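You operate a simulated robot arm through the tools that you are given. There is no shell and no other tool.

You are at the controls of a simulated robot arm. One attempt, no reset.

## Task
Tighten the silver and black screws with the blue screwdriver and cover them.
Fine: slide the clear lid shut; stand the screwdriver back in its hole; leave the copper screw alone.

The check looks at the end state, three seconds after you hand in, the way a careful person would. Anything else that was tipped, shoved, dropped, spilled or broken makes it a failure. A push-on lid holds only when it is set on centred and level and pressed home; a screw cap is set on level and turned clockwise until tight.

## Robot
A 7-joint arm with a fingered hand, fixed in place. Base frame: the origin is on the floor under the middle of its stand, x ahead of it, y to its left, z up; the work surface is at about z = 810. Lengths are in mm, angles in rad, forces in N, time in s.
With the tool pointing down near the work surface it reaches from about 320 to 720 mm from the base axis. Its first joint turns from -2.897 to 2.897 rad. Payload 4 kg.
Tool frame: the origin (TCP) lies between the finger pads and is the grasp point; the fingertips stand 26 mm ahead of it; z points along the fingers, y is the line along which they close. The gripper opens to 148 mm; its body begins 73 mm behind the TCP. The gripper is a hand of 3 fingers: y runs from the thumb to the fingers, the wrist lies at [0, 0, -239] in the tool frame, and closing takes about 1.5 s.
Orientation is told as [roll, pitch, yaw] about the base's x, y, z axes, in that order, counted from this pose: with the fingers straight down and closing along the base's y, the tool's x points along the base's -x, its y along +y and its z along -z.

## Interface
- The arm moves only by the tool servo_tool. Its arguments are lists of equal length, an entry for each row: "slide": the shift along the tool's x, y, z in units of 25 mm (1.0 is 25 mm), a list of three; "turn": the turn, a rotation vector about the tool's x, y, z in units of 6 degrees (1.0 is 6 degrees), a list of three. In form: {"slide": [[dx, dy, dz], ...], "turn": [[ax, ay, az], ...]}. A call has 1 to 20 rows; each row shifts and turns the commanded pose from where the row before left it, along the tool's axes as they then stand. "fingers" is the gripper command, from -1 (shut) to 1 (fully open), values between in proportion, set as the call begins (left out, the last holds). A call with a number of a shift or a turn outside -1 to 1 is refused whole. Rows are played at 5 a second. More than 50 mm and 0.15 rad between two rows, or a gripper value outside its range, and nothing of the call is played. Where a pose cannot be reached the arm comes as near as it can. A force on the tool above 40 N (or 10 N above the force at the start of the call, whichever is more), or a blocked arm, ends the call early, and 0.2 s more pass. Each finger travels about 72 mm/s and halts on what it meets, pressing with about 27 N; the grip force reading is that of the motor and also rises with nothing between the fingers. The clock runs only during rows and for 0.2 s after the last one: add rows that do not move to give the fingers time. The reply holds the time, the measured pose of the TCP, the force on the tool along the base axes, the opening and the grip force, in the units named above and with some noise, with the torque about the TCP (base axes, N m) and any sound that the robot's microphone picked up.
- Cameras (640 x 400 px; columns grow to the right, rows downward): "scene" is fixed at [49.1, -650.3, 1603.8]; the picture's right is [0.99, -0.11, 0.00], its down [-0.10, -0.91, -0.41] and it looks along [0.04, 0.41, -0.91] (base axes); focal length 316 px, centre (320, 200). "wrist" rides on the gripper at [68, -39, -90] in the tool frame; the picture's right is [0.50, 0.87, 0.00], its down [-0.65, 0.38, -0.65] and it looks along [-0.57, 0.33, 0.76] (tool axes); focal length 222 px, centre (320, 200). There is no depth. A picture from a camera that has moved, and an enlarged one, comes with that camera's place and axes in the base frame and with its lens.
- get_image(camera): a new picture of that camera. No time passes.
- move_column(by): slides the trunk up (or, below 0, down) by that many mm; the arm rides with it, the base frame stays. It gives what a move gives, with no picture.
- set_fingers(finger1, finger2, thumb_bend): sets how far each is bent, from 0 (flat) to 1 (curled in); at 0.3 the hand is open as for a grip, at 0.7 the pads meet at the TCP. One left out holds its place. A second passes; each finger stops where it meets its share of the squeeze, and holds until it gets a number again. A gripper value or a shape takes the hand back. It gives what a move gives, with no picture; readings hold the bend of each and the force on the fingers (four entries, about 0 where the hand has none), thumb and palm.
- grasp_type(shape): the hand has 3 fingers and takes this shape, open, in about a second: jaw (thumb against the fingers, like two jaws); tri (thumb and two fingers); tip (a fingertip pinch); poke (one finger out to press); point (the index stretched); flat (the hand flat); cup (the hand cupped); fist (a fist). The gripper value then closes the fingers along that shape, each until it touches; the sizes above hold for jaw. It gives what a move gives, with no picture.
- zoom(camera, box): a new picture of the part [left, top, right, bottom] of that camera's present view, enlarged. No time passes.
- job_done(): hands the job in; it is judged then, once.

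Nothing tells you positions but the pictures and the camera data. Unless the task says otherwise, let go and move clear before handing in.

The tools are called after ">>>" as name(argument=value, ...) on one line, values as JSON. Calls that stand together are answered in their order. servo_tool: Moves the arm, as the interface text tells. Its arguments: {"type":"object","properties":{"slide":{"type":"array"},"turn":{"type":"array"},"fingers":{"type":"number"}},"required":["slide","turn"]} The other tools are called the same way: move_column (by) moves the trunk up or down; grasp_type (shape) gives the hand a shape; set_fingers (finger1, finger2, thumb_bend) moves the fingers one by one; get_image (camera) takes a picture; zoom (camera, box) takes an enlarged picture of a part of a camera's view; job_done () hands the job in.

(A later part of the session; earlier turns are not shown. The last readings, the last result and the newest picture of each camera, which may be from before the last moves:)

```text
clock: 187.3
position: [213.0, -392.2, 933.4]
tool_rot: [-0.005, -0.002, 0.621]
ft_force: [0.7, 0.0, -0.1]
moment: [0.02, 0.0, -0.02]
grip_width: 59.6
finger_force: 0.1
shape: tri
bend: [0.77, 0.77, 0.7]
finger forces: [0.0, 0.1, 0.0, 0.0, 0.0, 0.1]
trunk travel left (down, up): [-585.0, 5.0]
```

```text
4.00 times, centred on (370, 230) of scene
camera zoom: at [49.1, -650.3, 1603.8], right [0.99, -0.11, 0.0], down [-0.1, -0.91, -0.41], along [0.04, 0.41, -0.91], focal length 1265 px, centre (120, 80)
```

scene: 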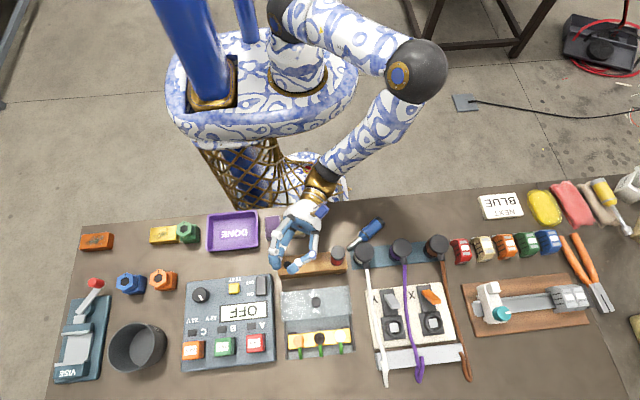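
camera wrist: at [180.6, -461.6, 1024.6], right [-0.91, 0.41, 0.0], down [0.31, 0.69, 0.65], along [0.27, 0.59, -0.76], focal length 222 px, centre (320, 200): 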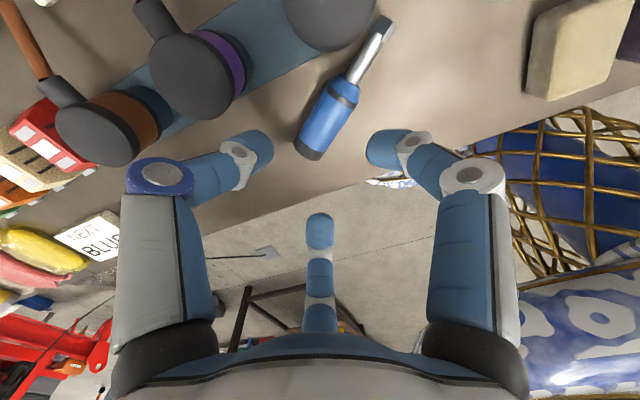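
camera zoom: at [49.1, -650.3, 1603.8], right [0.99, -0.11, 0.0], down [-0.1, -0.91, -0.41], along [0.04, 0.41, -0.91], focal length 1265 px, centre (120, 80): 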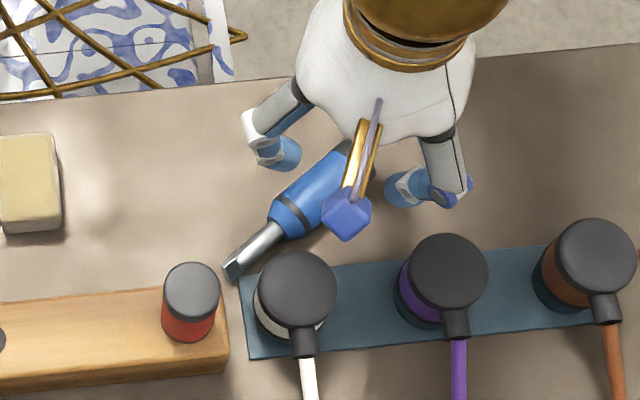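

>>> zoom(camera="wrist", box=[270, 0, 430, 170])

```text
2.35 times, centred on (350, 85) of wrist
camera zoom: at [180.6, -461.6, 1024.6], right [-0.91, 0.41, 0.0], down [0.31, 0.69, 0.65], along [0.27, 0.59, -0.76], focal length 523 px, centre (249, 471)
```

zoom: 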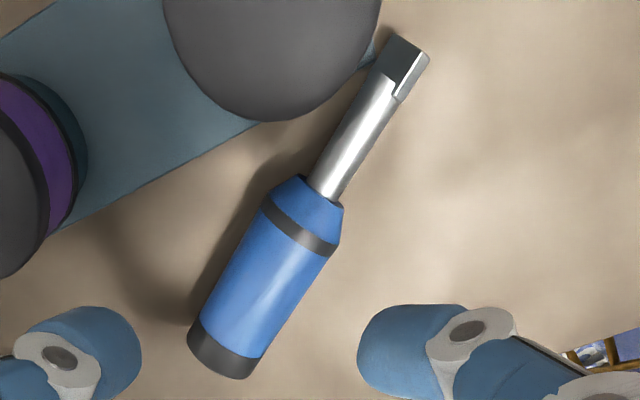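

The driver's neck is at (176, -409). I'll align the hand and descend around the neck, watching for contact.

>>> servo_tool(slide=[[0, 0, 0], [0.685, 0.26, 0], [0.685, 0.26, 0], [0, 0, 0.8], [0, 0, 0.8], [0, 0, 0.8], [0, 0, 0.8], [0, 0, 0.2], [0, 0, 0]], turn=[[0, 0, -0.7], [0, 0, 0], [0, 0, 0], [0, 0, 0], [0, 0, 0], [0, 0, 0], [0, 0, 0], [0, 0, 0], [0, 0, 0]])

>>> get_image(camera="wrist")

>>> zoom(camera="wrist", box=[220, 70, 420, 270])

>>> zoom(camera="scene", box=[300, 180, 440, 280])

```text
clock: 189.3
position: [177.7, -405.8, 849.7]
tool_rot: [-0.005, 0.001, 0.694]
ft_force: [-0.5, -0.2, 0.0]
moment: [0.01, 0.01, 0.0]
grip_width: 59.5
finger_force: 0.2
shape: tri
bend: [0.77, 0.77, 0.7]
finger forces: [0.0, 0.0, 0.1, 0.0, 0.0, 0.0]
trunk travel left (down, up): [-585.0, 5.0]
```

```text
taken
camera wrist: at [151.9, -476.0, 939.6], right [-0.94, 0.35, 0.0], down [0.26, 0.71, 0.65], along [0.23, 0.61, -0.76], focal length 222 px, centre (320, 200)
```

wrist: 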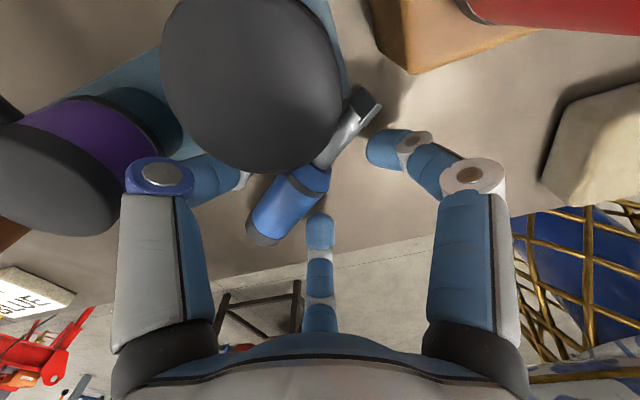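

```text
2.00 times, centred on (320, 170) of wrist
camera zoom: at [151.9, -476.0, 939.6], right [-0.94, 0.35, 0.0], down [0.26, 0.71, 0.65], along [0.23, 0.61, -0.76], focal length 444 px, centre (320, 260)
```

zoom: 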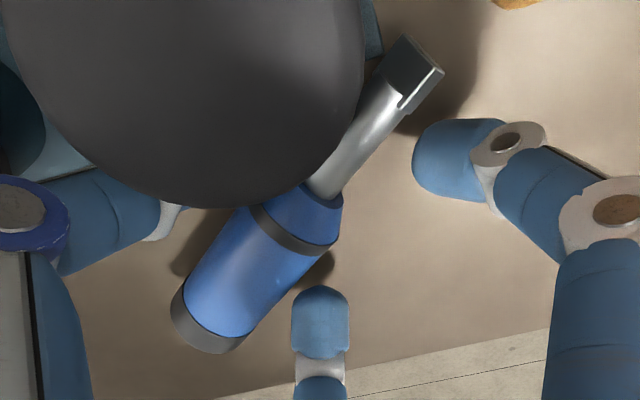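

```text
4.00 times, centred on (370, 230) of scene
camera zoom: at [49.1, -650.3, 1603.8], right [0.99, -0.11, 0.0], down [-0.1, -0.91, -0.41], along [0.04, 0.41, -0.91], focal length 1265 px, centre (120, 80)
```

zoom: 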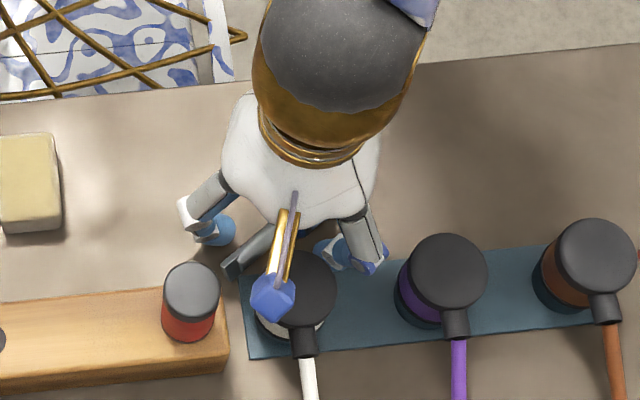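

Nothing is in contact and the neck sits between the fingers as planned. I'll lower the last few millimetres and close.

>>> servo_tool(slide=[[0, 0, 0.13], [0, 0, 0.13], [0, 0, 0]], turn=[[0, 0, 0], [0, 0, 0], [0, 0, 0]])

>>> servo_tool(slide=[[0, 0, 0], [0, 0, 0], [0, 0, 0], [0, 0, 0], [0, 0, 0], [0, 0, 0], [0, 0, 0], [0, 0, 0]], turn=[[0, 0, 0], [0, 0, 0], [0, 0, 0], [0, 0, 0], [0, 0, 0], [0, 0, 0], [0, 0, 0], [0, 0, 0]], fingers=-1)

>>> zoom(camera="wrist", box=[220, 70, 420, 270])

>>> zoom(camera="scene", box=[300, 180, 440, 280])

```text
clock: 190.1
position: [178.9, -405.4, 843.5]
tool_rot: [-0.007, 0.0, 0.696]
ft_force: [-0.2, -0.9, 0.5]
moment: [0.01, 0.02, -0.02]
grip_width: 59.6
finger_force: 0.1
shape: tri
bend: [0.77, 0.77, 0.7]
finger forces: [0.1, 0.0, 0.0, 0.0, 0.0, 0.1]
trunk travel left (down, up): [-585.0, 5.0]
```

```text
clock: 191.9
position: [178.0, -404.1, 841.9]
tool_rot: [-0.006, 0.0, 0.694]
ft_force: [-0.5, -1.6, 4.9]
moment: [-0.07, -0.12, 0.02]
grip_width: 26.6
finger_force: 27.2
shape: tri
bend: [0.74, 0.78, 0.7]
finger forces: [20.9, 18.6, 0.1, 0.1, 25.0, 0.0]
trunk travel left (down, up): [-585.0, 5.0]
```

```text
2.00 times, centred on (320, 170) of wrist
camera zoom: at [151.8, -475.8, 933.6], right [-0.94, 0.35, 0.0], down [0.26, 0.71, 0.65], along [0.23, 0.61, -0.76], focal length 444 px, centre (320, 260)
```

zoom: 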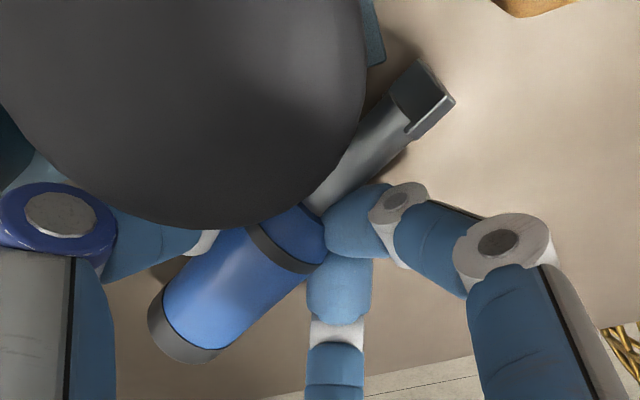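

```text
4.00 times, centred on (370, 230) of scene
camera zoom: at [49.1, -650.3, 1603.8], right [0.99, -0.11, 0.0], down [-0.1, -0.91, -0.41], along [0.04, 0.41, -0.91], focal length 1265 px, centre (120, 80)
```

zoom: 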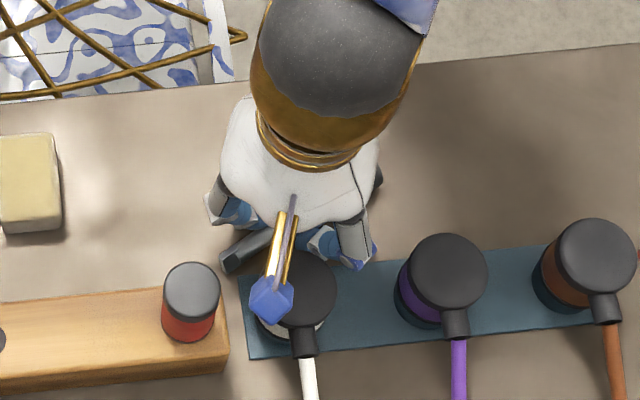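

This is the same firm grip as before (26.6 mm, about 20–25 N each). I'll lift slowly.

>>> servo_tool(slide=[[0, 0, -0.06], [0, 0, -0.06], [0, 0, -0.08], [0, 0, -0.1], [0, 0, -0.15], [0, 0, -0.2], [0, 0, -0.3], [0, 0, -0.4], [0, 0, -0.5], [0, 0, -0.5], [0, 0, -0.5], [0, 0, -0.5], [0, 0, 0]], turn=[[0, 0, 0], [0, 0, 0], [0, 0, 0], [0, 0, 0], [0, 0, 0], [0, 0, 0], [0, 0, 0], [0, 0, 0], [0, 0, 0], [0, 0, 0], [0, 0, 0], [0, 0, 0], [0, 0, 0]])

>>> get_image(camera="wrist")

>>> zoom(camera="scene", box=[300, 160, 440, 260])

```text
clock: 194.7
position: [179.0, -404.3, 927.6]
tool_rot: [-0.003, 0.001, 0.695]
ft_force: [0.4, 0.2, -1.5]
moment: [0.0, 0.01, 0.0]
grip_width: 25.7
finger_force: 26.8
shape: tri
bend: [0.74, 0.78, 0.7]
finger forces: [21.1, 18.7, 0.0, 0.1, 22.3, 0.0]
trunk travel left (down, up): [-585.0, 5.0]
```

```text
taken
camera wrist: at [151.8, -476.1, 1017.6], right [-0.94, 0.35, 0.0], down [0.26, 0.71, 0.65], along [0.23, 0.61, -0.76], focal length 222 px, centre (320, 200)
```

wrist: 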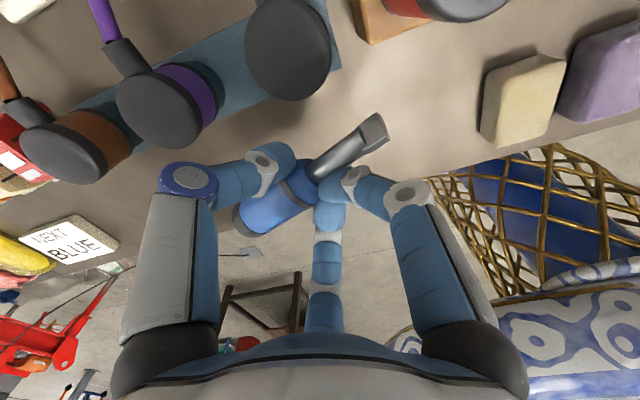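

```text
4.00 times, centred on (370, 210) of scene
camera zoom: at [49.1, -650.3, 1603.8], right [0.99, -0.11, 0.0], down [-0.1, -0.91, -0.41], along [0.04, 0.41, -0.91], focal length 1265 px, centre (120, 160)
```

zoom: 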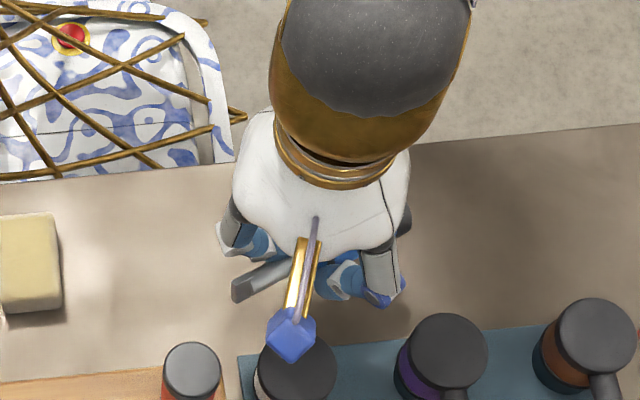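

The driver is lifted and held. I'll raise it higher and measure its direction in the hand.

>>> servo_tool(slide=[[0, 0, -0.6], [0, 0, -0.6], [0, 0, -0.6], [0, 0, -0.6], [0, 0, -0.6], [0, 0, -0.6], [0, 0, 0]], turn=[[0, 0, 0], [0, 0, 0], [0, 0, 0], [0, 0, 0], [0, 0, 0], [0, 0, 0], [0, 0, 0]])

>>> zoom(camera="wrist", box=[220, 90, 420, 250])

>>> zoom(camera="scene", box=[300, 130, 440, 250])

```text
clock: 196.3
position: [179.0, -404.2, 1018.3]
tool_rot: [-0.006, 0.0, 0.695]
ft_force: [0.8, -0.3, -1.8]
moment: [-0.02, 0.03, 0.04]
grip_width: 25.6
finger_force: 26.8
shape: tri
bend: [0.74, 0.78, 0.7]
finger forces: [22.0, 18.9, 0.0, 0.0, 22.5, 0.0]
trunk travel left (down, up): [-585.0, 5.0]
```

```text
2.50 times, centred on (320, 170) of wrist
camera zoom: at [151.6, -475.7, 1107.9], right [-0.94, 0.35, 0.0], down [0.26, 0.71, 0.65], along [0.23, 0.61, -0.76], focal length 555 px, centre (320, 275)
```

zoom: 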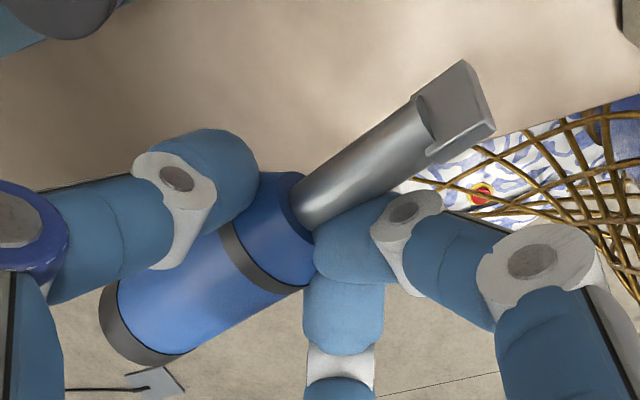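

```text
3.33 times, centred on (370, 190) of scene
camera zoom: at [49.1, -650.3, 1603.8], right [0.99, -0.11, 0.0], down [-0.1, -0.91, -0.41], along [0.04, 0.41, -0.91], focal length 1054 px, centre (153, 233)
```

zoom: 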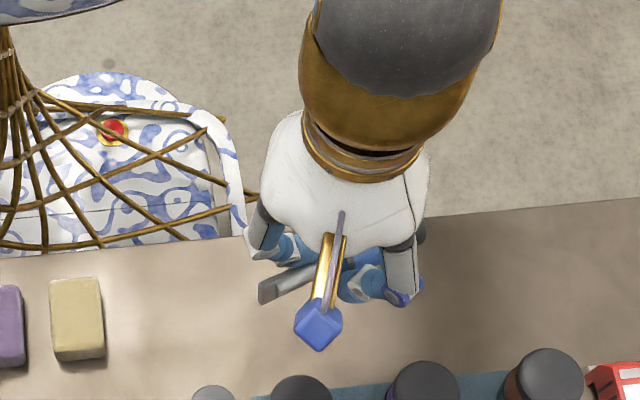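

The grip is firm, but here the finger beside the shaft would block insertion into the hole. Since it carries well, I'll lay the driver down neatly at a clear spot, aligned along x. Then I'll regrasp it by the middle of the handle with a wide opening.

>>> servo_tool(slide=[[0, 0, 0], [0, 0, 0], [0, 0, 0], [0, 0, 0], [-0.578, 0.212, 0], [-0.578, 0.212, 0], [-0.578, 0.212, 0], [0, 0, 0.8], [0, 0, 0.8], [0, 0, 0.8], [0, 0, 0.8], [0, 0, 0.8], [0, 0, 0.8], [0, 0, 0.8], [0, 0, 0.6], [0, 0, 0]], turn=[[0, 0, 0.875], [0, 0, 0.875], [0, 0, 0.875], [0, 0, 0.875], [0, 0, 0], [0, 0, 0], [0, 0, 0], [0, 0, 0], [0, 0, 0], [0, 0, 0], [0, 0, 0], [0, 0, 0], [0, 0, 0], [0, 0, 0], [0, 0, 0], [0, 0, 0]])

>>> get_image(camera="wrist")

>>> zoom(camera="scene", box=[310, 160, 450, 260])

```text
clock: 199.7
position: [214.2, -375.7, 861.6]
tool_rot: [-0.005, -0.002, 0.329]
ft_force: [-0.2, -0.5, -1.0]
moment: [0.03, 0.01, -0.01]
grip_width: 25.3
finger_force: 27.2
shape: tri
bend: [0.74, 0.78, 0.7]
finger forces: [24.7, 19.8, 0.0, 0.0, 22.8, 0.0]
trunk travel left (down, up): [-585.0, 5.0]
```

```text
taken
camera wrist: at [163.3, -432.1, 951.6], right [-0.75, 0.66, 0.0], down [0.5, 0.57, 0.65], along [0.43, 0.49, -0.76], focal length 222 px, centre (320, 200)
```

wrist: 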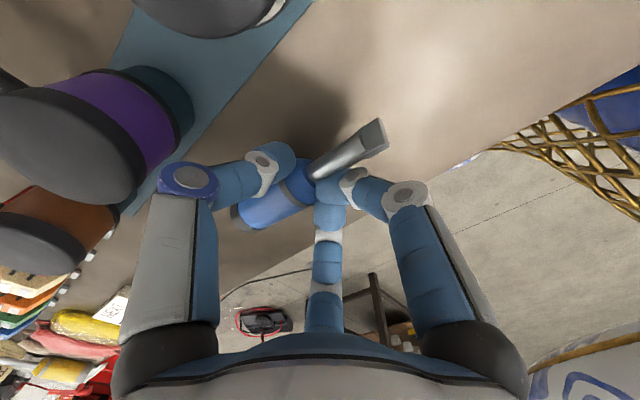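

```text
4.00 times, centred on (380, 210) of scene
camera zoom: at [49.1, -650.3, 1603.8], right [0.99, -0.11, 0.0], down [-0.1, -0.91, -0.41], along [0.04, 0.41, -0.91], focal length 1265 px, centre (80, 160)
```

zoom: 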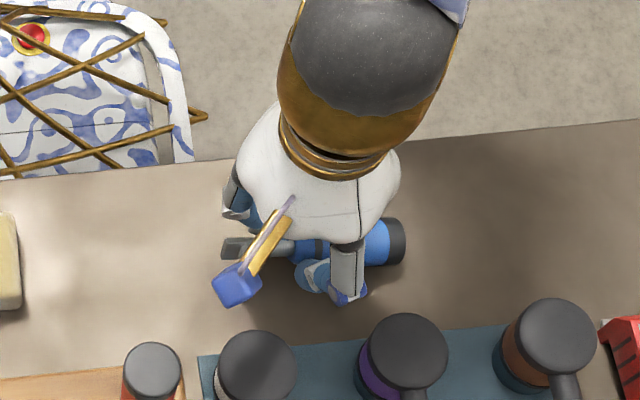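

>>> servo_tool(slide=[[0, 0, 0.1], [0, 0, 0.1], [0, 0, 0.1], [0, 0, 0.08], [0, 0, 0.06], [0, 0, 0]], turn=[[0, 0, 0], [0, 0, 0], [0, 0, 0], [0, 0, 0], [0, 0, 0], [0, 0, 0]])

```text
clock: 201.1
position: [214.0, -375.2, 851.3]
tool_rot: [-0.005, 0.0, 0.328]
ft_force: [-0.1, 0.1, 2.0]
moment: [-0.01, -0.08, 0.01]
grip_width: 25.0
finger_force: 27.4
shape: tri
bend: [0.74, 0.78, 0.7]
finger forces: [28.7, 20.6, 0.0, 0.0, 23.5, 0.0]
trunk travel left (down, up): [-585.0, 5.0]
```

The cap touches down. I'll lower slightly more and release.

>>> servo_tool(slide=[[0, 0, 0.06], [0, 0, 0.06], [0, 0, 0]], turn=[[0, 0, 0], [0, 0, 0], [0, 0, 0]])

>>> servo_tool(slide=[[0, 0, 0], [0, 0, 0], [0, 0, 0], [0, 0, 0], [0, 0, 0], [0, 0, 0]], turn=[[0, 0, 0], [0, 0, 0], [0, 0, 0], [0, 0, 0], [0, 0, 0], [0, 0, 0]], fingers=-0.1)

>>> servo_tool(slide=[[0, 0, -0.2], [0, 0, -0.8], [0, 0, -0.8], [0, 0, -0.8], [0, 0, -0.8], [0, 0, 0]], turn=[[0, 0, 0], [0, 0, 0], [0, 0, 0], [0, 0, 0], [0, 0, 0], [0, 0, 0]])

>>> get_image(camera="wrist")

>>> zoom(camera="scene", box=[310, 160, 450, 260])

```text
clock: 201.9
position: [215.0, -376.5, 847.3]
tool_rot: [-0.005, -0.003, 0.327]
ft_force: [0.2, -0.3, 0.8]
moment: [-0.01, -0.09, 0.0]
grip_width: 24.9
finger_force: 27.8
shape: tri
bend: [0.74, 0.78, 0.7]
finger forces: [36.5, 21.8, 0.1, 0.0, 23.0, 0.0]
trunk travel left (down, up): [-585.0, 5.0]
```

```text
clock: 203.3
position: [214.4, -375.6, 847.7]
tool_rot: [-0.004, -0.002, 0.328]
ft_force: [-0.1, 0.4, 0.1]
moment: [-0.02, 0.02, 0.03]
grip_width: 65.9
finger_force: 0.1
shape: tri
bend: [0.39, 0.39, 0.7]
finger forces: [0.1, 0.0, 0.0, 0.0, 0.1, 0.2]
trunk travel left (down, up): [-585.0, 5.0]
```

```text
clock: 204.7
position: [214.4, -375.8, 933.1]
tool_rot: [-0.005, -0.003, 0.328]
ft_force: [-0.6, -0.8, 0.0]
moment: [0.01, -0.02, 0.04]
grip_width: 66.1
finger_force: 0.1
shape: tri
bend: [0.39, 0.39, 0.7]
finger forces: [0.1, 0.0, 0.0, 0.1, 0.0, 0.1]
trunk travel left (down, up): [-585.0, 5.0]
```

```text
taken
camera wrist: at [162.8, -432.0, 1023.4], right [-0.75, 0.66, 0.0], down [0.5, 0.57, 0.65], along [0.43, 0.49, -0.76], focal length 222 px, centre (320, 200)
```

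wrist: 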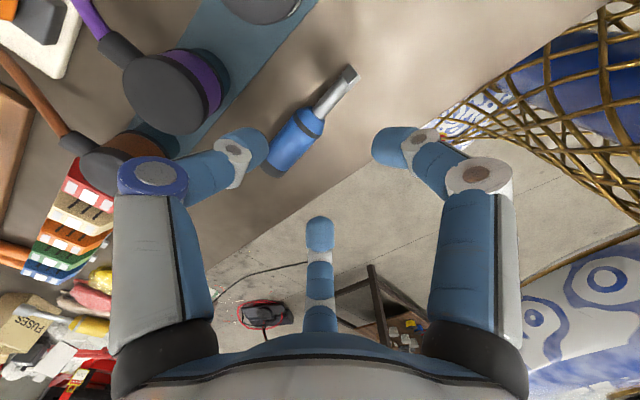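

```text
4.00 times, centred on (380, 210) of scene
camera zoom: at [49.1, -650.3, 1603.8], right [0.99, -0.11, 0.0], down [-0.1, -0.91, -0.41], along [0.04, 0.41, -0.91], focal length 1265 px, centre (80, 160)
```

zoom: 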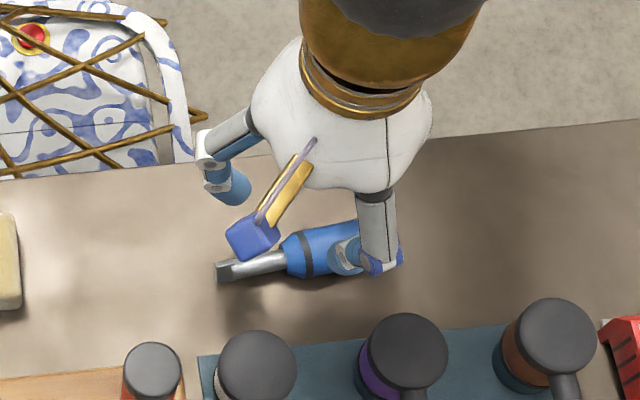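

>>> zoom(camera="wrist", box=[240, 40, 400, 200])

```text
2.50 times, centred on (320, 120) of wrist
camera zoom: at [162.8, -432.0, 1023.4], right [-0.75, 0.66, 0.0], down [0.5, 0.57, 0.65], along [0.43, 0.49, -0.76], focal length 555 px, centre (320, 400)
```

zoom: 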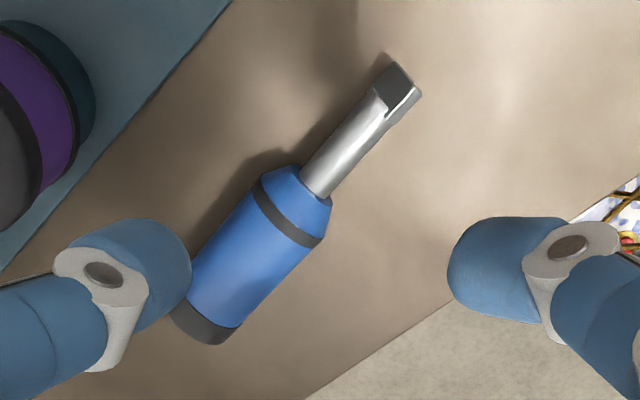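

The driver now lies neatly along x, tip (169, -385) and cap (285, -369). I'll turn the hand so its x axis points to the cap and open wide. Then I'll come down centred on the handle.

>>> servo_tool(slide=[[0, 0, 0], [0, 0, 0], [0, 0, 0], [0, 0, 0], [0, 0, 0], [0, 0, 0], [0, 0, 0], [0, 0, 0], [0, 0, 0], [0, 0, 0], [0, 0, 0], [0, 0, 0], [0, 0, 0], [0, 0, 0], [0, 0, 0], [0, 0, 0], [0, 0, 0], [0, 0, 0], [0, 0, 0], [0, 0, 0]], turn=[[0, 0, -1], [0, 0, -1], [0, 0, -1], [0, 0, -1], [0, 0, -1], [0, 0, -1], [0, 0, -1], [0, 0, -1], [0, 0, -1], [0, 0, -1], [0, 0, -1], [0, 0, -1], [0, 0, -1], [0, 0, -1], [0, 0, -1], [0, 0, -1], [0, 0, -1], [0, 0, -1], [0, 0, -1], [0, 0, -1]], fingers=0.22)

>>> servo_tool(slide=[[0, 0, 0], [0, 0, 0], [0, 0, 0], [0, 0, 0], [0, 0, 0], [0, 0, 0], [0, 0, 0], [0, 0, 0], [0, 0, 0], [0.8, 0.248, 0], [0.8, 0.248, 0], [0, 0, 0]], turn=[[0, 0, -0.922], [0, 0, -0.922], [0, 0, -0.922], [0, 0, -0.922], [0, 0, -0.922], [0, 0, -0.922], [0, 0, -0.922], [0, 0, -0.922], [0, 0, -0.922], [0, 0, 0], [0, 0, 0], [0, 0, 0]])

>>> get_image(camera="wrist")

>>> zoom(camera="wrist", box=[220, 40, 420, 220])

```text
clock: 208.9
position: [215.4, -375.0, 932.8]
tool_rot: [0.002, 0.005, 2.424]
ft_force: [-0.2, 0.2, 0.7]
moment: [0.01, 0.0, 0.0]
grip_width: 89.5
finger_force: 0.1
shape: tri
bend: [0.32, 0.32, 0.7]
finger forces: [0.0, 0.0, 0.0, 0.1, 0.1, 0.0]
trunk travel left (down, up): [-585.0, 5.0]
```

```text
clock: 211.5
position: [257.0, -382.0, 933.3]
tool_rot: [0.005, 0.002, -2.992]
ft_force: [0.2, 0.0, 1.3]
moment: [0.0, 0.03, 0.01]
grip_width: 89.8
finger_force: 0.0
shape: tri
bend: [0.32, 0.32, 0.7]
finger forces: [0.0, 0.1, 0.0, 0.0, 0.0, 0.1]
trunk travel left (down, up): [-585.0, 5.0]
```

```text
taken
camera wrist: at [317.2, -330.9, 1022.5], right [0.62, -0.78, 0.0], down [-0.59, -0.47, 0.65], along [-0.51, -0.41, -0.76], focal length 222 px, centre (320, 200)
```

wrist: 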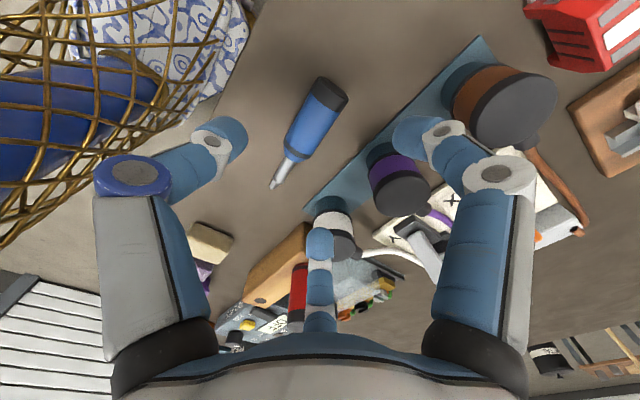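

```text
2.22 times, centred on (320, 130) of wrist
camera zoom: at [317.2, -330.9, 1022.5], right [0.62, -0.78, 0.0], down [-0.59, -0.47, 0.65], along [-0.51, -0.41, -0.76], focal length 494 px, centre (320, 356)
```

zoom: 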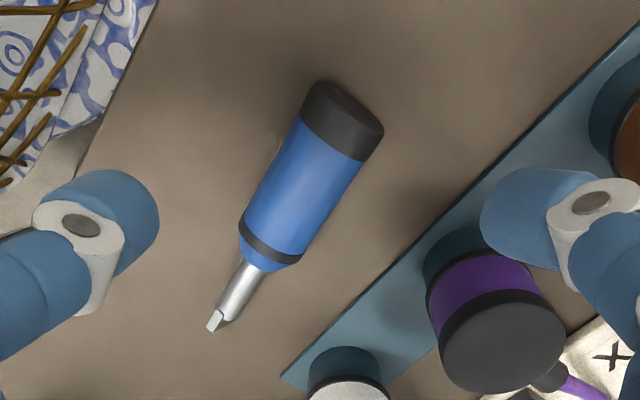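

Centred: the handle sits about 6 mm toward the thumb, as intended. Descending with the wide opening.

>>> servo_tool(slide=[[0, 0, 0.8], [0, 0, 0.8], [0, 0, 0.8], [0, 0, 0.8], [0, 0, 0.42], [0, 0, 0]], turn=[[0, 0, 0], [0, 0, 0], [0, 0, 0], [0, 0, 0], [0, 0, 0], [0, 0, 0]])

>>> get_image(camera="wrist")

>>> zoom(camera="wrist", box=[220, 70, 420, 270])

```text
clock: 212.9
position: [255.3, -382.3, 842.7]
tool_rot: [0.006, 0.002, -2.99]
ft_force: [-0.4, -0.6, -0.5]
moment: [0.01, -0.05, -0.01]
grip_width: 89.8
finger_force: 0.0
shape: tri
bend: [0.32, 0.32, 0.7]
finger forces: [0.0, 0.0, 0.1, 0.0, 0.1, 0.0]
trunk travel left (down, up): [-585.0, 5.0]
```

```text
taken
camera wrist: at [316.9, -331.4, 932.4], right [0.62, -0.78, 0.01], down [-0.59, -0.47, 0.65], along [-0.51, -0.41, -0.76], focal length 222 px, centre (320, 200)
```

wrist: 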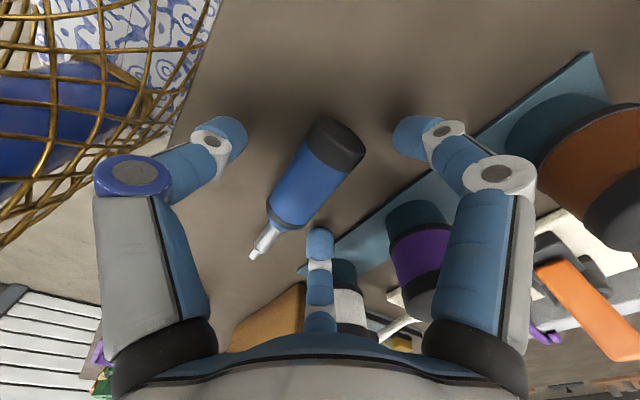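

```text
2.00 times, centred on (320, 170) of wrist
camera zoom: at [316.9, -331.4, 932.4], right [0.62, -0.78, 0.01], down [-0.59, -0.47, 0.65], along [-0.51, -0.41, -0.76], focal length 444 px, centre (320, 260)
```

zoom: 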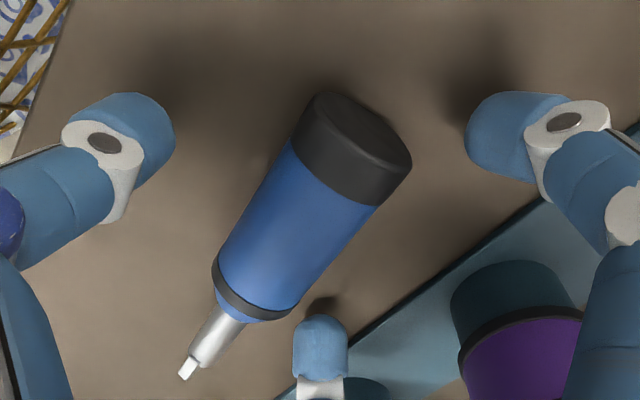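

Everything's clear and centred. I'll close gradually, checking at first contact.

>>> servo_tool(slide=[[0, 0, 0], [0, 0, 0], [0, 0, 0], [0, 0, 0], [0, 0, 0]], turn=[[0, 0, 0], [0, 0, 0], [0, 0, 0], [0, 0, 0], [0, 0, 0]], fingers=-0.3)

>>> zoom(camera="wrist", box=[220, 70, 420, 270])

```text
clock: 214.1
position: [255.8, -381.9, 841.9]
tool_rot: [0.002, 0.003, -2.992]
ft_force: [-0.2, -0.3, -0.1]
moment: [0.01, -0.02, 0.04]
grip_width: 52.2
finger_force: 0.1
shape: tri
bend: [0.77, 0.77, 0.7]
finger forces: [0.2, 0.1, 0.1, 0.1, 0.0, 0.0]
trunk travel left (down, up): [-585.0, 5.0]
```

```text
2.00 times, centred on (320, 170) of wrist
camera zoom: at [316.9, -331.4, 932.5], right [0.62, -0.78, 0.0], down [-0.59, -0.47, 0.65], along [-0.51, -0.41, -0.76], focal length 444 px, centre (320, 260)
```

zoom: 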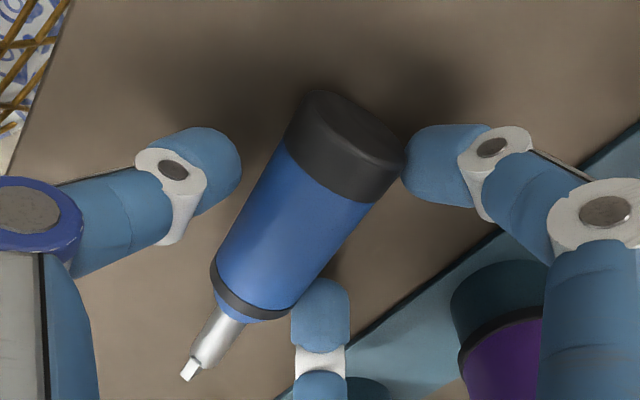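

Both fingers meet the handle near its two ends. I'll continue closing until the thumb meets it.

>>> servo_tool(slide=[[0, 0, 0], [0, 0, 0], [0, 0, 0], [0, 0, 0]], turn=[[0, 0, 0], [0, 0, 0], [0, 0, 0], [0, 0, 0]], fingers=-0.5)

>>> zoom(camera="wrist", box=[220, 70, 420, 270])

```text
clock: 215.1
position: [256.0, -382.0, 841.7]
tool_rot: [0.005, 0.001, -2.991]
ft_force: [-0.8, 1.2, 3.4]
moment: [0.09, -0.02, -0.02]
grip_width: 28.9
finger_force: 26.8
shape: tri
bend: [0.78, 0.78, 0.7]
finger forces: [24.3, 24.1, 0.0, 0.1, 29.2, 0.0]
trunk travel left (down, up): [-585.0, 5.0]
```

```text
2.00 times, centred on (320, 170) of wrist
camera zoom: at [316.8, -331.3, 932.7], right [0.62, -0.78, 0.01], down [-0.59, -0.47, 0.65], along [-0.51, -0.41, -0.76], focal length 444 px, centre (320, 260)
```

zoom: 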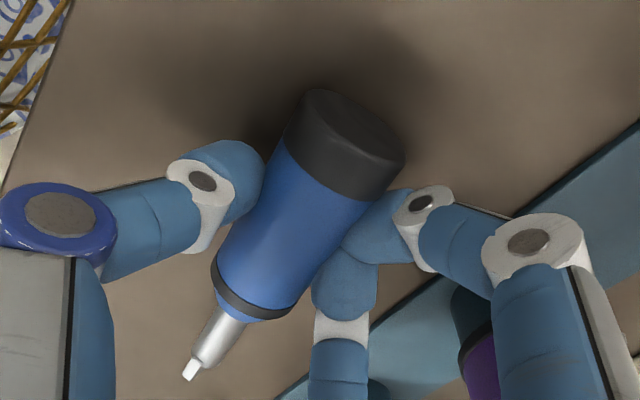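

That's a proper grasp: thumb on one side, both fingers on the other, at mid-handle. I'll lift slowly.

>>> servo_tool(slide=[[0, 0, 0], [0, 0, 0], [0, 0, -0.06], [0, 0, -0.06], [0, 0, -0.08], [0, 0, -0.1], [0, 0, -0.15], [0, 0, -0.2], [0, 0, -0.3], [0, 0, 0]], turn=[[0, 0, 0], [0, 0, 0], [0, 0, 0], [0, 0, 0], [0, 0, 0], [0, 0, 0], [0, 0, 0], [0, 0, 0], [0, 0, 0], [0, 0, 0]], fingers=-1)

>>> zoom(camera="wrist", box=[220, 70, 420, 270])

```text
clock: 217.3
position: [254.6, -382.4, 866.3]
tool_rot: [0.004, 0.004, -2.991]
ft_force: [-0.1, -0.1, -0.6]
moment: [0.0, -0.02, 0.01]
grip_width: 28.3
finger_force: 27.2
shape: tri
bend: [0.78, 0.78, 0.7]
finger forces: [24.7, 0.1, 0.1, 0.0, 23.9, 0.0]
trunk travel left (down, up): [-585.0, 5.0]
```

```text
2.00 times, centred on (320, 170) of wrist
camera zoom: at [316.7, -331.5, 956.4], right [0.62, -0.78, 0.0], down [-0.59, -0.47, 0.65], along [-0.51, -0.41, -0.76], focal length 444 px, centre (320, 260)
```

zoom: 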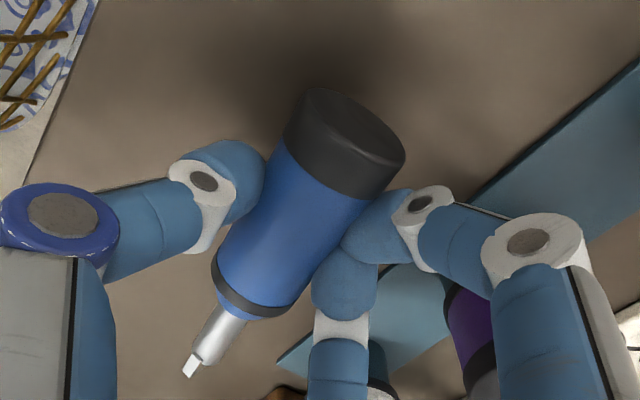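

It's up, carried mainly by the thumb and one finger. I'll continue slowly and check whether it stays level.

>>> servo_tool(slide=[[0, 0, -0.3], [0, 0, -0.4], [0, 0, -0.4], [0, 0, -0.4], [0, 0, -0.4], [0, 0, -0.4], [0, 0, -0.4], [0, 0, -0.4], [0, 0, -0.4], [0, 0, -0.4], [0, 0, 0]], turn=[[0, 0, 0], [0, 0, 0], [0, 0, 0], [0, 0, 0], [0, 0, 0], [0, 0, 0], [0, 0, 0], [0, 0, 0], [0, 0, 0], [0, 0, 0], [0, 0, 0]])

>>> zoom(camera="wrist", box=[220, 70, 420, 270])

>>> zoom(camera="scene", box=[330, 130, 470, 250])

```text
clock: 219.7
position: [255.9, -380.7, 963.7]
tool_rot: [0.005, 0.001, -2.99]
ft_force: [-0.7, 0.1, -1.5]
moment: [-0.02, -0.02, 0.0]
grip_width: 28.0
finger_force: 27.3
shape: tri
bend: [0.78, 0.78, 0.7]
finger forces: [0.1, 0.1, 0.0, 0.0, 24.0, 0.0]
trunk travel left (down, up): [-585.0, 5.0]
```

```text
2.00 times, centred on (320, 170) of wrist
camera zoom: at [316.6, -331.2, 1054.4], right [0.62, -0.78, 0.01], down [-0.59, -0.47, 0.65], along [-0.51, -0.41, -0.76], focal length 444 px, centre (320, 260)
```

zoom: 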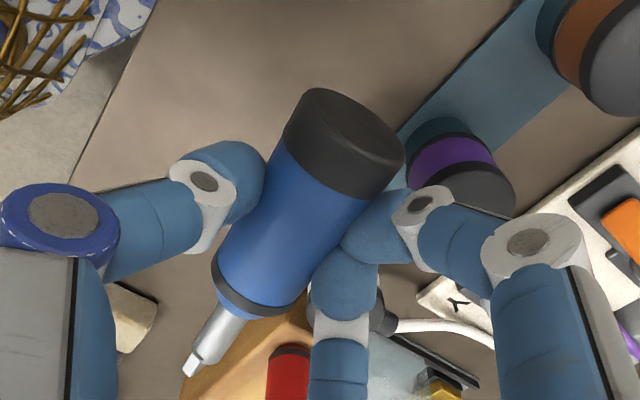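

```text
3.33 times, centred on (400, 190) of scene
camera zoom: at [49.1, -650.3, 1603.8], right [0.99, -0.11, 0.0], down [-0.1, -0.91, -0.41], along [0.04, 0.41, -0.91], focal length 1054 px, centre (53, 233)
```

zoom: 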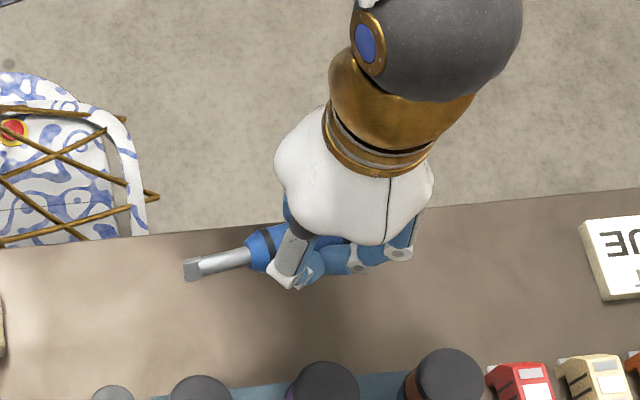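

The driver is held level with its tip exactly along the hand's -x. I'll carry it high over to the rack.

>>> servo_tool(slide=[[0, 0, -0.57], [0, 0, -0.57], [0, 0, -0.57], [0, 0, -0.57], [0, 0, -0.57], [0, 0, -0.57], [-0.775, 0.1, 0], [-0.775, 0.1, 0], [-0.775, 0.1, 0], [-0.775, 0.1, 0], [-0.775, 0.1, 0], [-0.775, 0.1, 0], [-0.775, 0.1, 0], [-0.775, 0.1, 0], [-0.775, 0.1, 0], [-0.775, 0.1, 0], [-0.775, 0.1, 0], [-0.775, 0.1, 0], [-0.775, 0.1, 0], [-0.775, 0.1, 0]], turn=[[0, 0, 0], [0, 0, 0], [0, 0, 0], [0, 0, 0], [0, 0, 0], [0, 0, 0], [0, 0, 0], [0, 0, 0], [0, 0, 0], [0, 0, 0], [0, 0, 0], [0, 0, 0], [0, 0, 0], [0, 0, 0], [0, 0, 0], [0, 0, 0], [0, 0, 0], [0, 0, 0], [0, 0, 0], [0, 0, 0]])

>>> servo_tool(slide=[[0, 0, 0], [0, 0, 0], [0, 0, 0], [0, 0, 0], [0, 0, 0], [0, 0, 0], [0, 0, 0], [0, 0, 0], [0, 0, 0], [0, 0, 0], [0, 0, 0], [0, 0, 0], [0, 0, 0], [0, 0, 0], [0, 0, 0], [0, 0, 0], [0, 0, 0], [0, 0, 0], [0, 0, 0], [0, 0, 0]], turn=[[0, 0, 0.5], [0, 0, 1], [0, 0, 1], [0, 0, 1], [0, 0, 1], [0, 0, 1], [0, 0, 1], [0, 0, 1], [0, 0, 1], [0, 0, 1], [0, 0, 1], [0, 0, 1], [0, 0, 1], [0, 0, 1], [0, 0, 1], [0, 0, 1], [0, 0, 1], [0, 0, 1], [0, 0, 1], [0, 0, 1]])

>>> servo_tool(slide=[[0, 0, 0], [0, 0, 0], [0, 0, 0], [0, 0, 0]], turn=[[0, 0, 1], [0, 0, 0.6], [0, 0, 0.35], [0, 0, 0]])

>>> get_image(camera="wrist")

>>> get_image(camera="scene")

```text
clock: 223.9
position: [-7.9, -456.7, 1046.4]
tool_rot: [0.006, 0.005, -2.992]
ft_force: [0.0, 0.6, 0.0]
moment: [0.03, 0.01, 0.0]
grip_width: 27.8
finger_force: 27.3
shape: tri
bend: [0.78, 0.78, 0.7]
finger forces: [0.0, 0.0, 0.1, 0.1, 24.1, 0.0]
trunk travel left (down, up): [-585.0, 5.0]
```

```text
clock: 228.1
position: [-8.2, -455.3, 1047.5]
tool_rot: [-0.004, 0.003, 1.246]
ft_force: [-0.6, -0.3, -0.4]
moment: [-0.03, 0.02, 0.0]
grip_width: 27.9
finger_force: 26.9
shape: tri
bend: [0.78, 0.78, 0.7]
finger forces: [0.0, 0.1, 0.1, 0.1, 24.2, 0.0]
trunk travel left (down, up): [-585.0, 5.0]
```

```text
clock: 229.1
position: [-7.0, -455.9, 1047.7]
tool_rot: [-0.005, 0.002, 1.043]
ft_force: [-0.2, 0.3, -0.9]
moment: [0.01, -0.01, -0.02]
grip_width: 27.9
finger_force: 26.5
shape: tri
bend: [0.78, 0.78, 0.7]
finger forces: [0.0, 0.0, 0.0, 0.1, 24.1, 0.0]
trunk travel left (down, up): [-585.0, 5.0]
```

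```text
taken
camera wrist: at [-8.3, -532.5, 1138.5], right [-1.0, 0.0, 0.0], down [0.0, 0.76, 0.65], along [0.0, 0.65, -0.76], focal length 222 px, centre (320, 200)
```

wrist: 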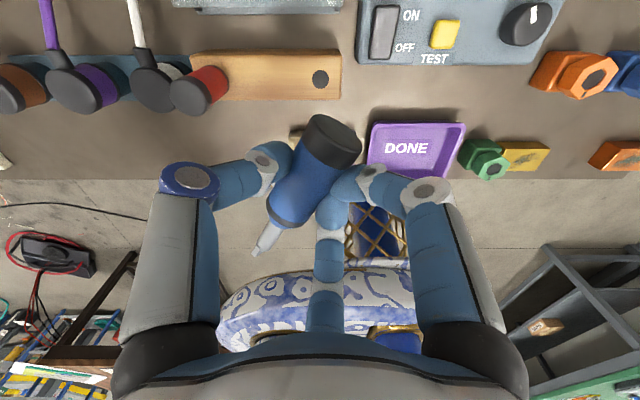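

```text
taken
```

scene: 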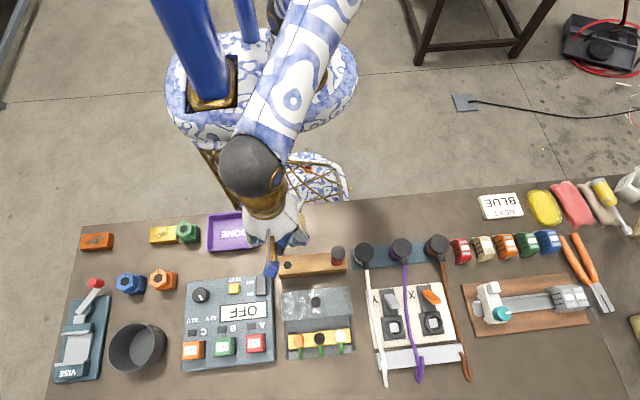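

Still held firmly. I'll pitch the hand to stand the driver upright, tip down, above the hole.

>>> servo_tool(slide=[[0, 0, 0], [0, 0, 0], [0, 0, 0], [0, 0, 0], [0, 0, 0], [0, 0, 0], [0, 0, 0], [0, 0, 0], [0, 0, 0], [0, 0, 0], [0, 0, 0], [0, 0, 0], [0, 0, 0], [0, 0, 0], [0, 0, 0], [0, 0, 0], [0, 0, 0], [0, 0, 0], [0, 0, 0], [0, 0, 0]], turn=[[0, 0.5, 0], [0, 0.8, 0], [0, 0.85, 0], [0, 0.85, 0], [0, 0.85, 0], [0, 0.85, 0], [0, 0.85, 0], [0, 0.85, 0], [0, 0.85, 0], [0, 0.85, 0], [0, 0.85, 0], [0, 0.85, 0], [0, 0.85, 0], [0, 0.85, 0], [0, 0.85, 0], [0, 0.85, 0], [0, 0.85, 0], [0, 0.85, 0], [0, 0.1, 0], [0, 0, 0]])

>>> get_image(camera="wrist")

>>> get_image(camera="scene")

```text
clock: 233.3
position: [-8.0, -456.2, 1047.7]
tool_rot: [-2.086, 1.565, -1.04]
ft_force: [-0.7, 0.5, -0.9]
moment: [0.05, 0.02, 0.02]
grip_width: 27.8
finger_force: 27.0
shape: tri
bend: [0.78, 0.78, 0.7]
finger forces: [0.0, 0.0, 0.1, 0.1, 24.0, 0.0]
trunk travel left (down, up): [-585.0, 5.0]
```

```text
taken
camera wrist: at [71.2, -395.9, 1115.9], right [-0.75, 0.44, 0.5], down [0.0, 0.75, -0.66], along [-0.66, -0.49, -0.57], focal length 222 px, centre (320, 200)
```

wrist: 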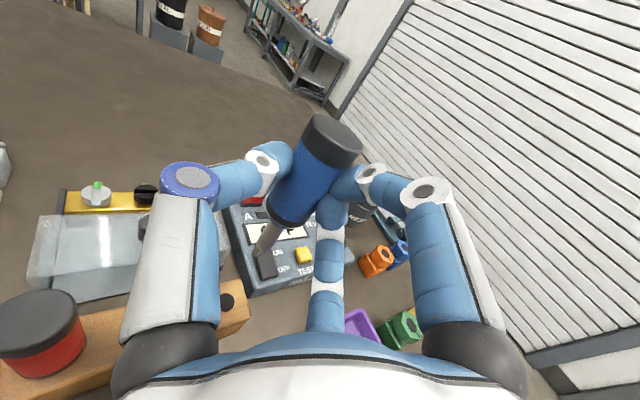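

```text
taken
```

scene: 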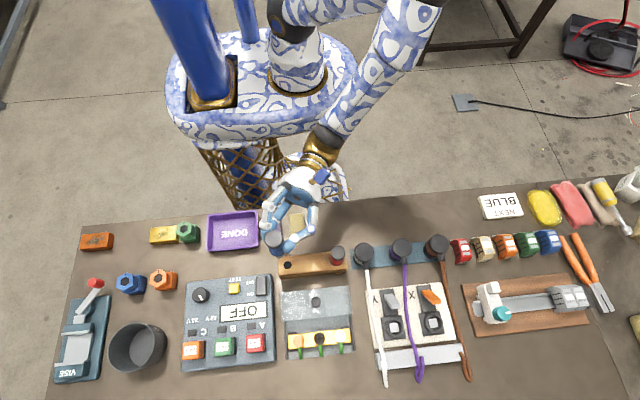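

The driver is upright, tip down. I'll zoom in on the tip and the hole to line them up.

>>> zoom(camera="wrist", box=[180, 100, 380, 320])

>>> zoom(camera="scene", box=[230, 200, 350, 290])

```text
1.82 times, centred on (280, 210) of wrist
camera zoom: at [71.2, -395.9, 1115.9], right [-0.75, 0.44, 0.5], down [0.0, 0.75, -0.66], along [-0.66, -0.49, -0.57], focal length 404 px, centre (393, 182)
```

zoom: 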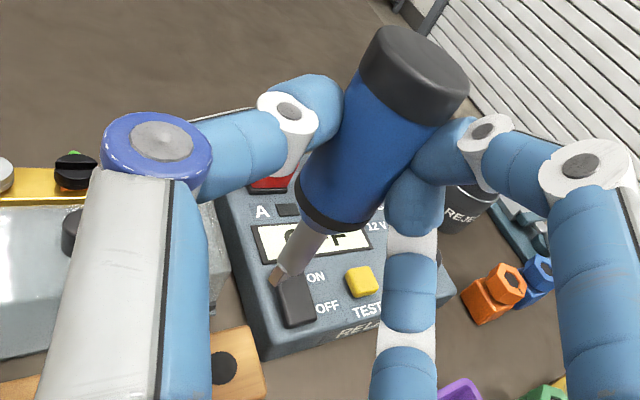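

```text
4.44 times, centred on (290, 245) of scene
camera zoom: at [49.1, -650.3, 1603.8], right [0.99, -0.11, 0.0], down [-0.1, -0.91, -0.41], along [0.04, 0.41, -0.91], focal length 1406 px, centre (453, 0)
```

zoom: 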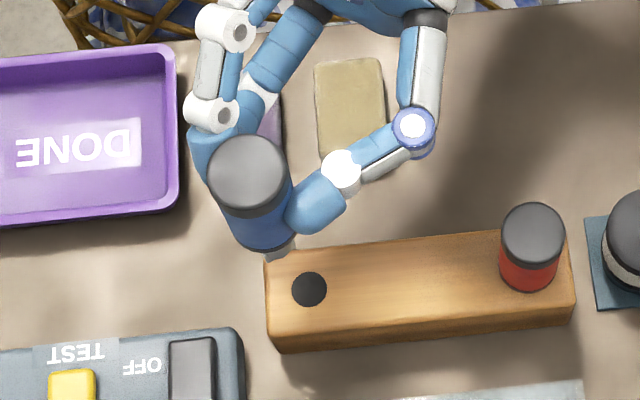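

The tip is within about 1 mm of the hole's axis. I'll descend to just above the block and look again.

>>> servo_tool(slide=[[-0.48, 0, 0], [-0.48, 0, 0], [-0.48, 0, 0], [-0.48, 0, 0], [-0.48, 0, 0], [-0.48, 0, 0], [-0.4, 0, 0], [0, 0, 0]], turn=[[0, 0, 0], [0, 0, 0], [0, 0, 0], [0, 0, 0], [0, 0, 0], [0, 0, 0], [0, 0, 0], [0, 0, 0]])

>>> zoom(camera="wrist", box=[180, 150, 380, 330])

>>> zoom(camera="scene", box=[230, 210, 350, 300])

```text
clock: 235.1
position: [-9.1, -455.7, 966.5]
tool_rot: [-1.933, 1.566, -0.888]
ft_force: [-0.6, 0.4, -1.1]
moment: [0.01, 0.01, 0.04]
grip_width: 27.7
finger_force: 27.0
shape: tri
bend: [0.78, 0.78, 0.7]
finger forces: [0.0, 0.0, 0.0, 0.0, 24.1, 0.0]
trunk travel left (down, up): [-585.0, 5.0]
```

```text
2.22 times, centred on (280, 240) of wrist
camera zoom: at [71.5, -395.9, 1033.5], right [-0.75, 0.44, 0.5], down [0.0, 0.75, -0.66], along [-0.66, -0.49, -0.57], focal length 494 px, centre (409, 111)
```

zoom: 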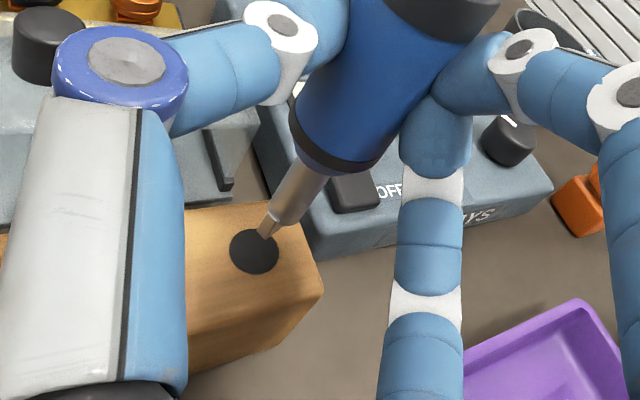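

```text
4.44 times, centred on (290, 255) of scene
camera zoom: at [49.1, -650.3, 1603.8], right [0.99, -0.11, 0.0], down [-0.1, -0.91, -0.41], along [0.04, 0.41, -0.91], focal length 1406 px, centre (453, -44)
```

zoom: 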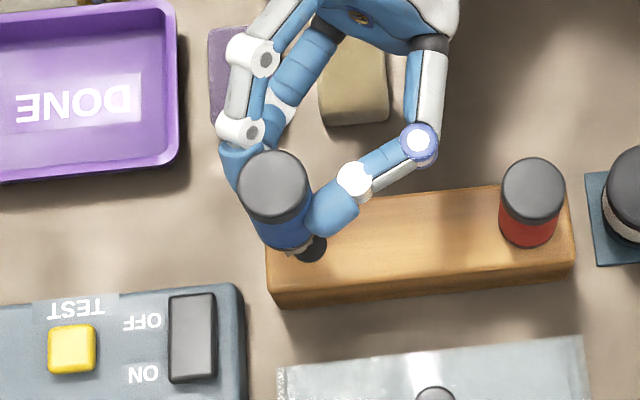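

>>> zoom(camera="scene", box=[275, 240, 315, 270])

>>> zoom(camera="wrist", box=[240, 200, 300, 250])

```text
13.33 times, centred on (295, 255) of scene
camera zoom: at [49.1, -650.3, 1603.8], right [0.99, -0.11, 0.0], down [-0.1, -0.91, -0.41], along [0.04, 0.41, -0.91], focal length 4218 px, centre (653, -533)
```

zoom: 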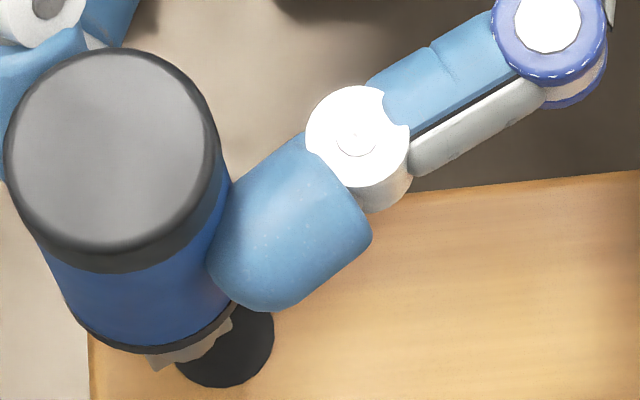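

```text
8.00 times, centred on (270, 225) of wrist
camera zoom: at [71.5, -395.9, 1033.5], right [-0.75, 0.44, 0.5], down [0.0, 0.75, -0.66], along [-0.66, -0.49, -0.57], focal length 1777 px, centre (720, 0)
```

zoom: 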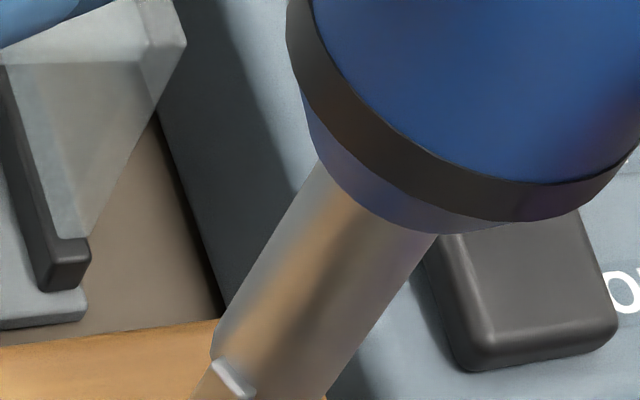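

>>> zoom(camera="wrist", box=[225, 210, 285, 270])

```text
6.67 times, centred on (255, 240) of wrist
camera zoom: at [71.5, -395.9, 1033.5], right [-0.75, 0.44, 0.5], down [0.0, 0.75, -0.66], along [-0.66, -0.49, -0.57], focal length 1481 px, centre (753, -67)
```

zoom: 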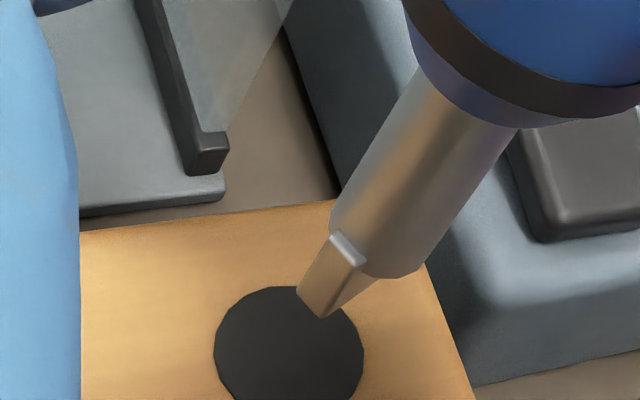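

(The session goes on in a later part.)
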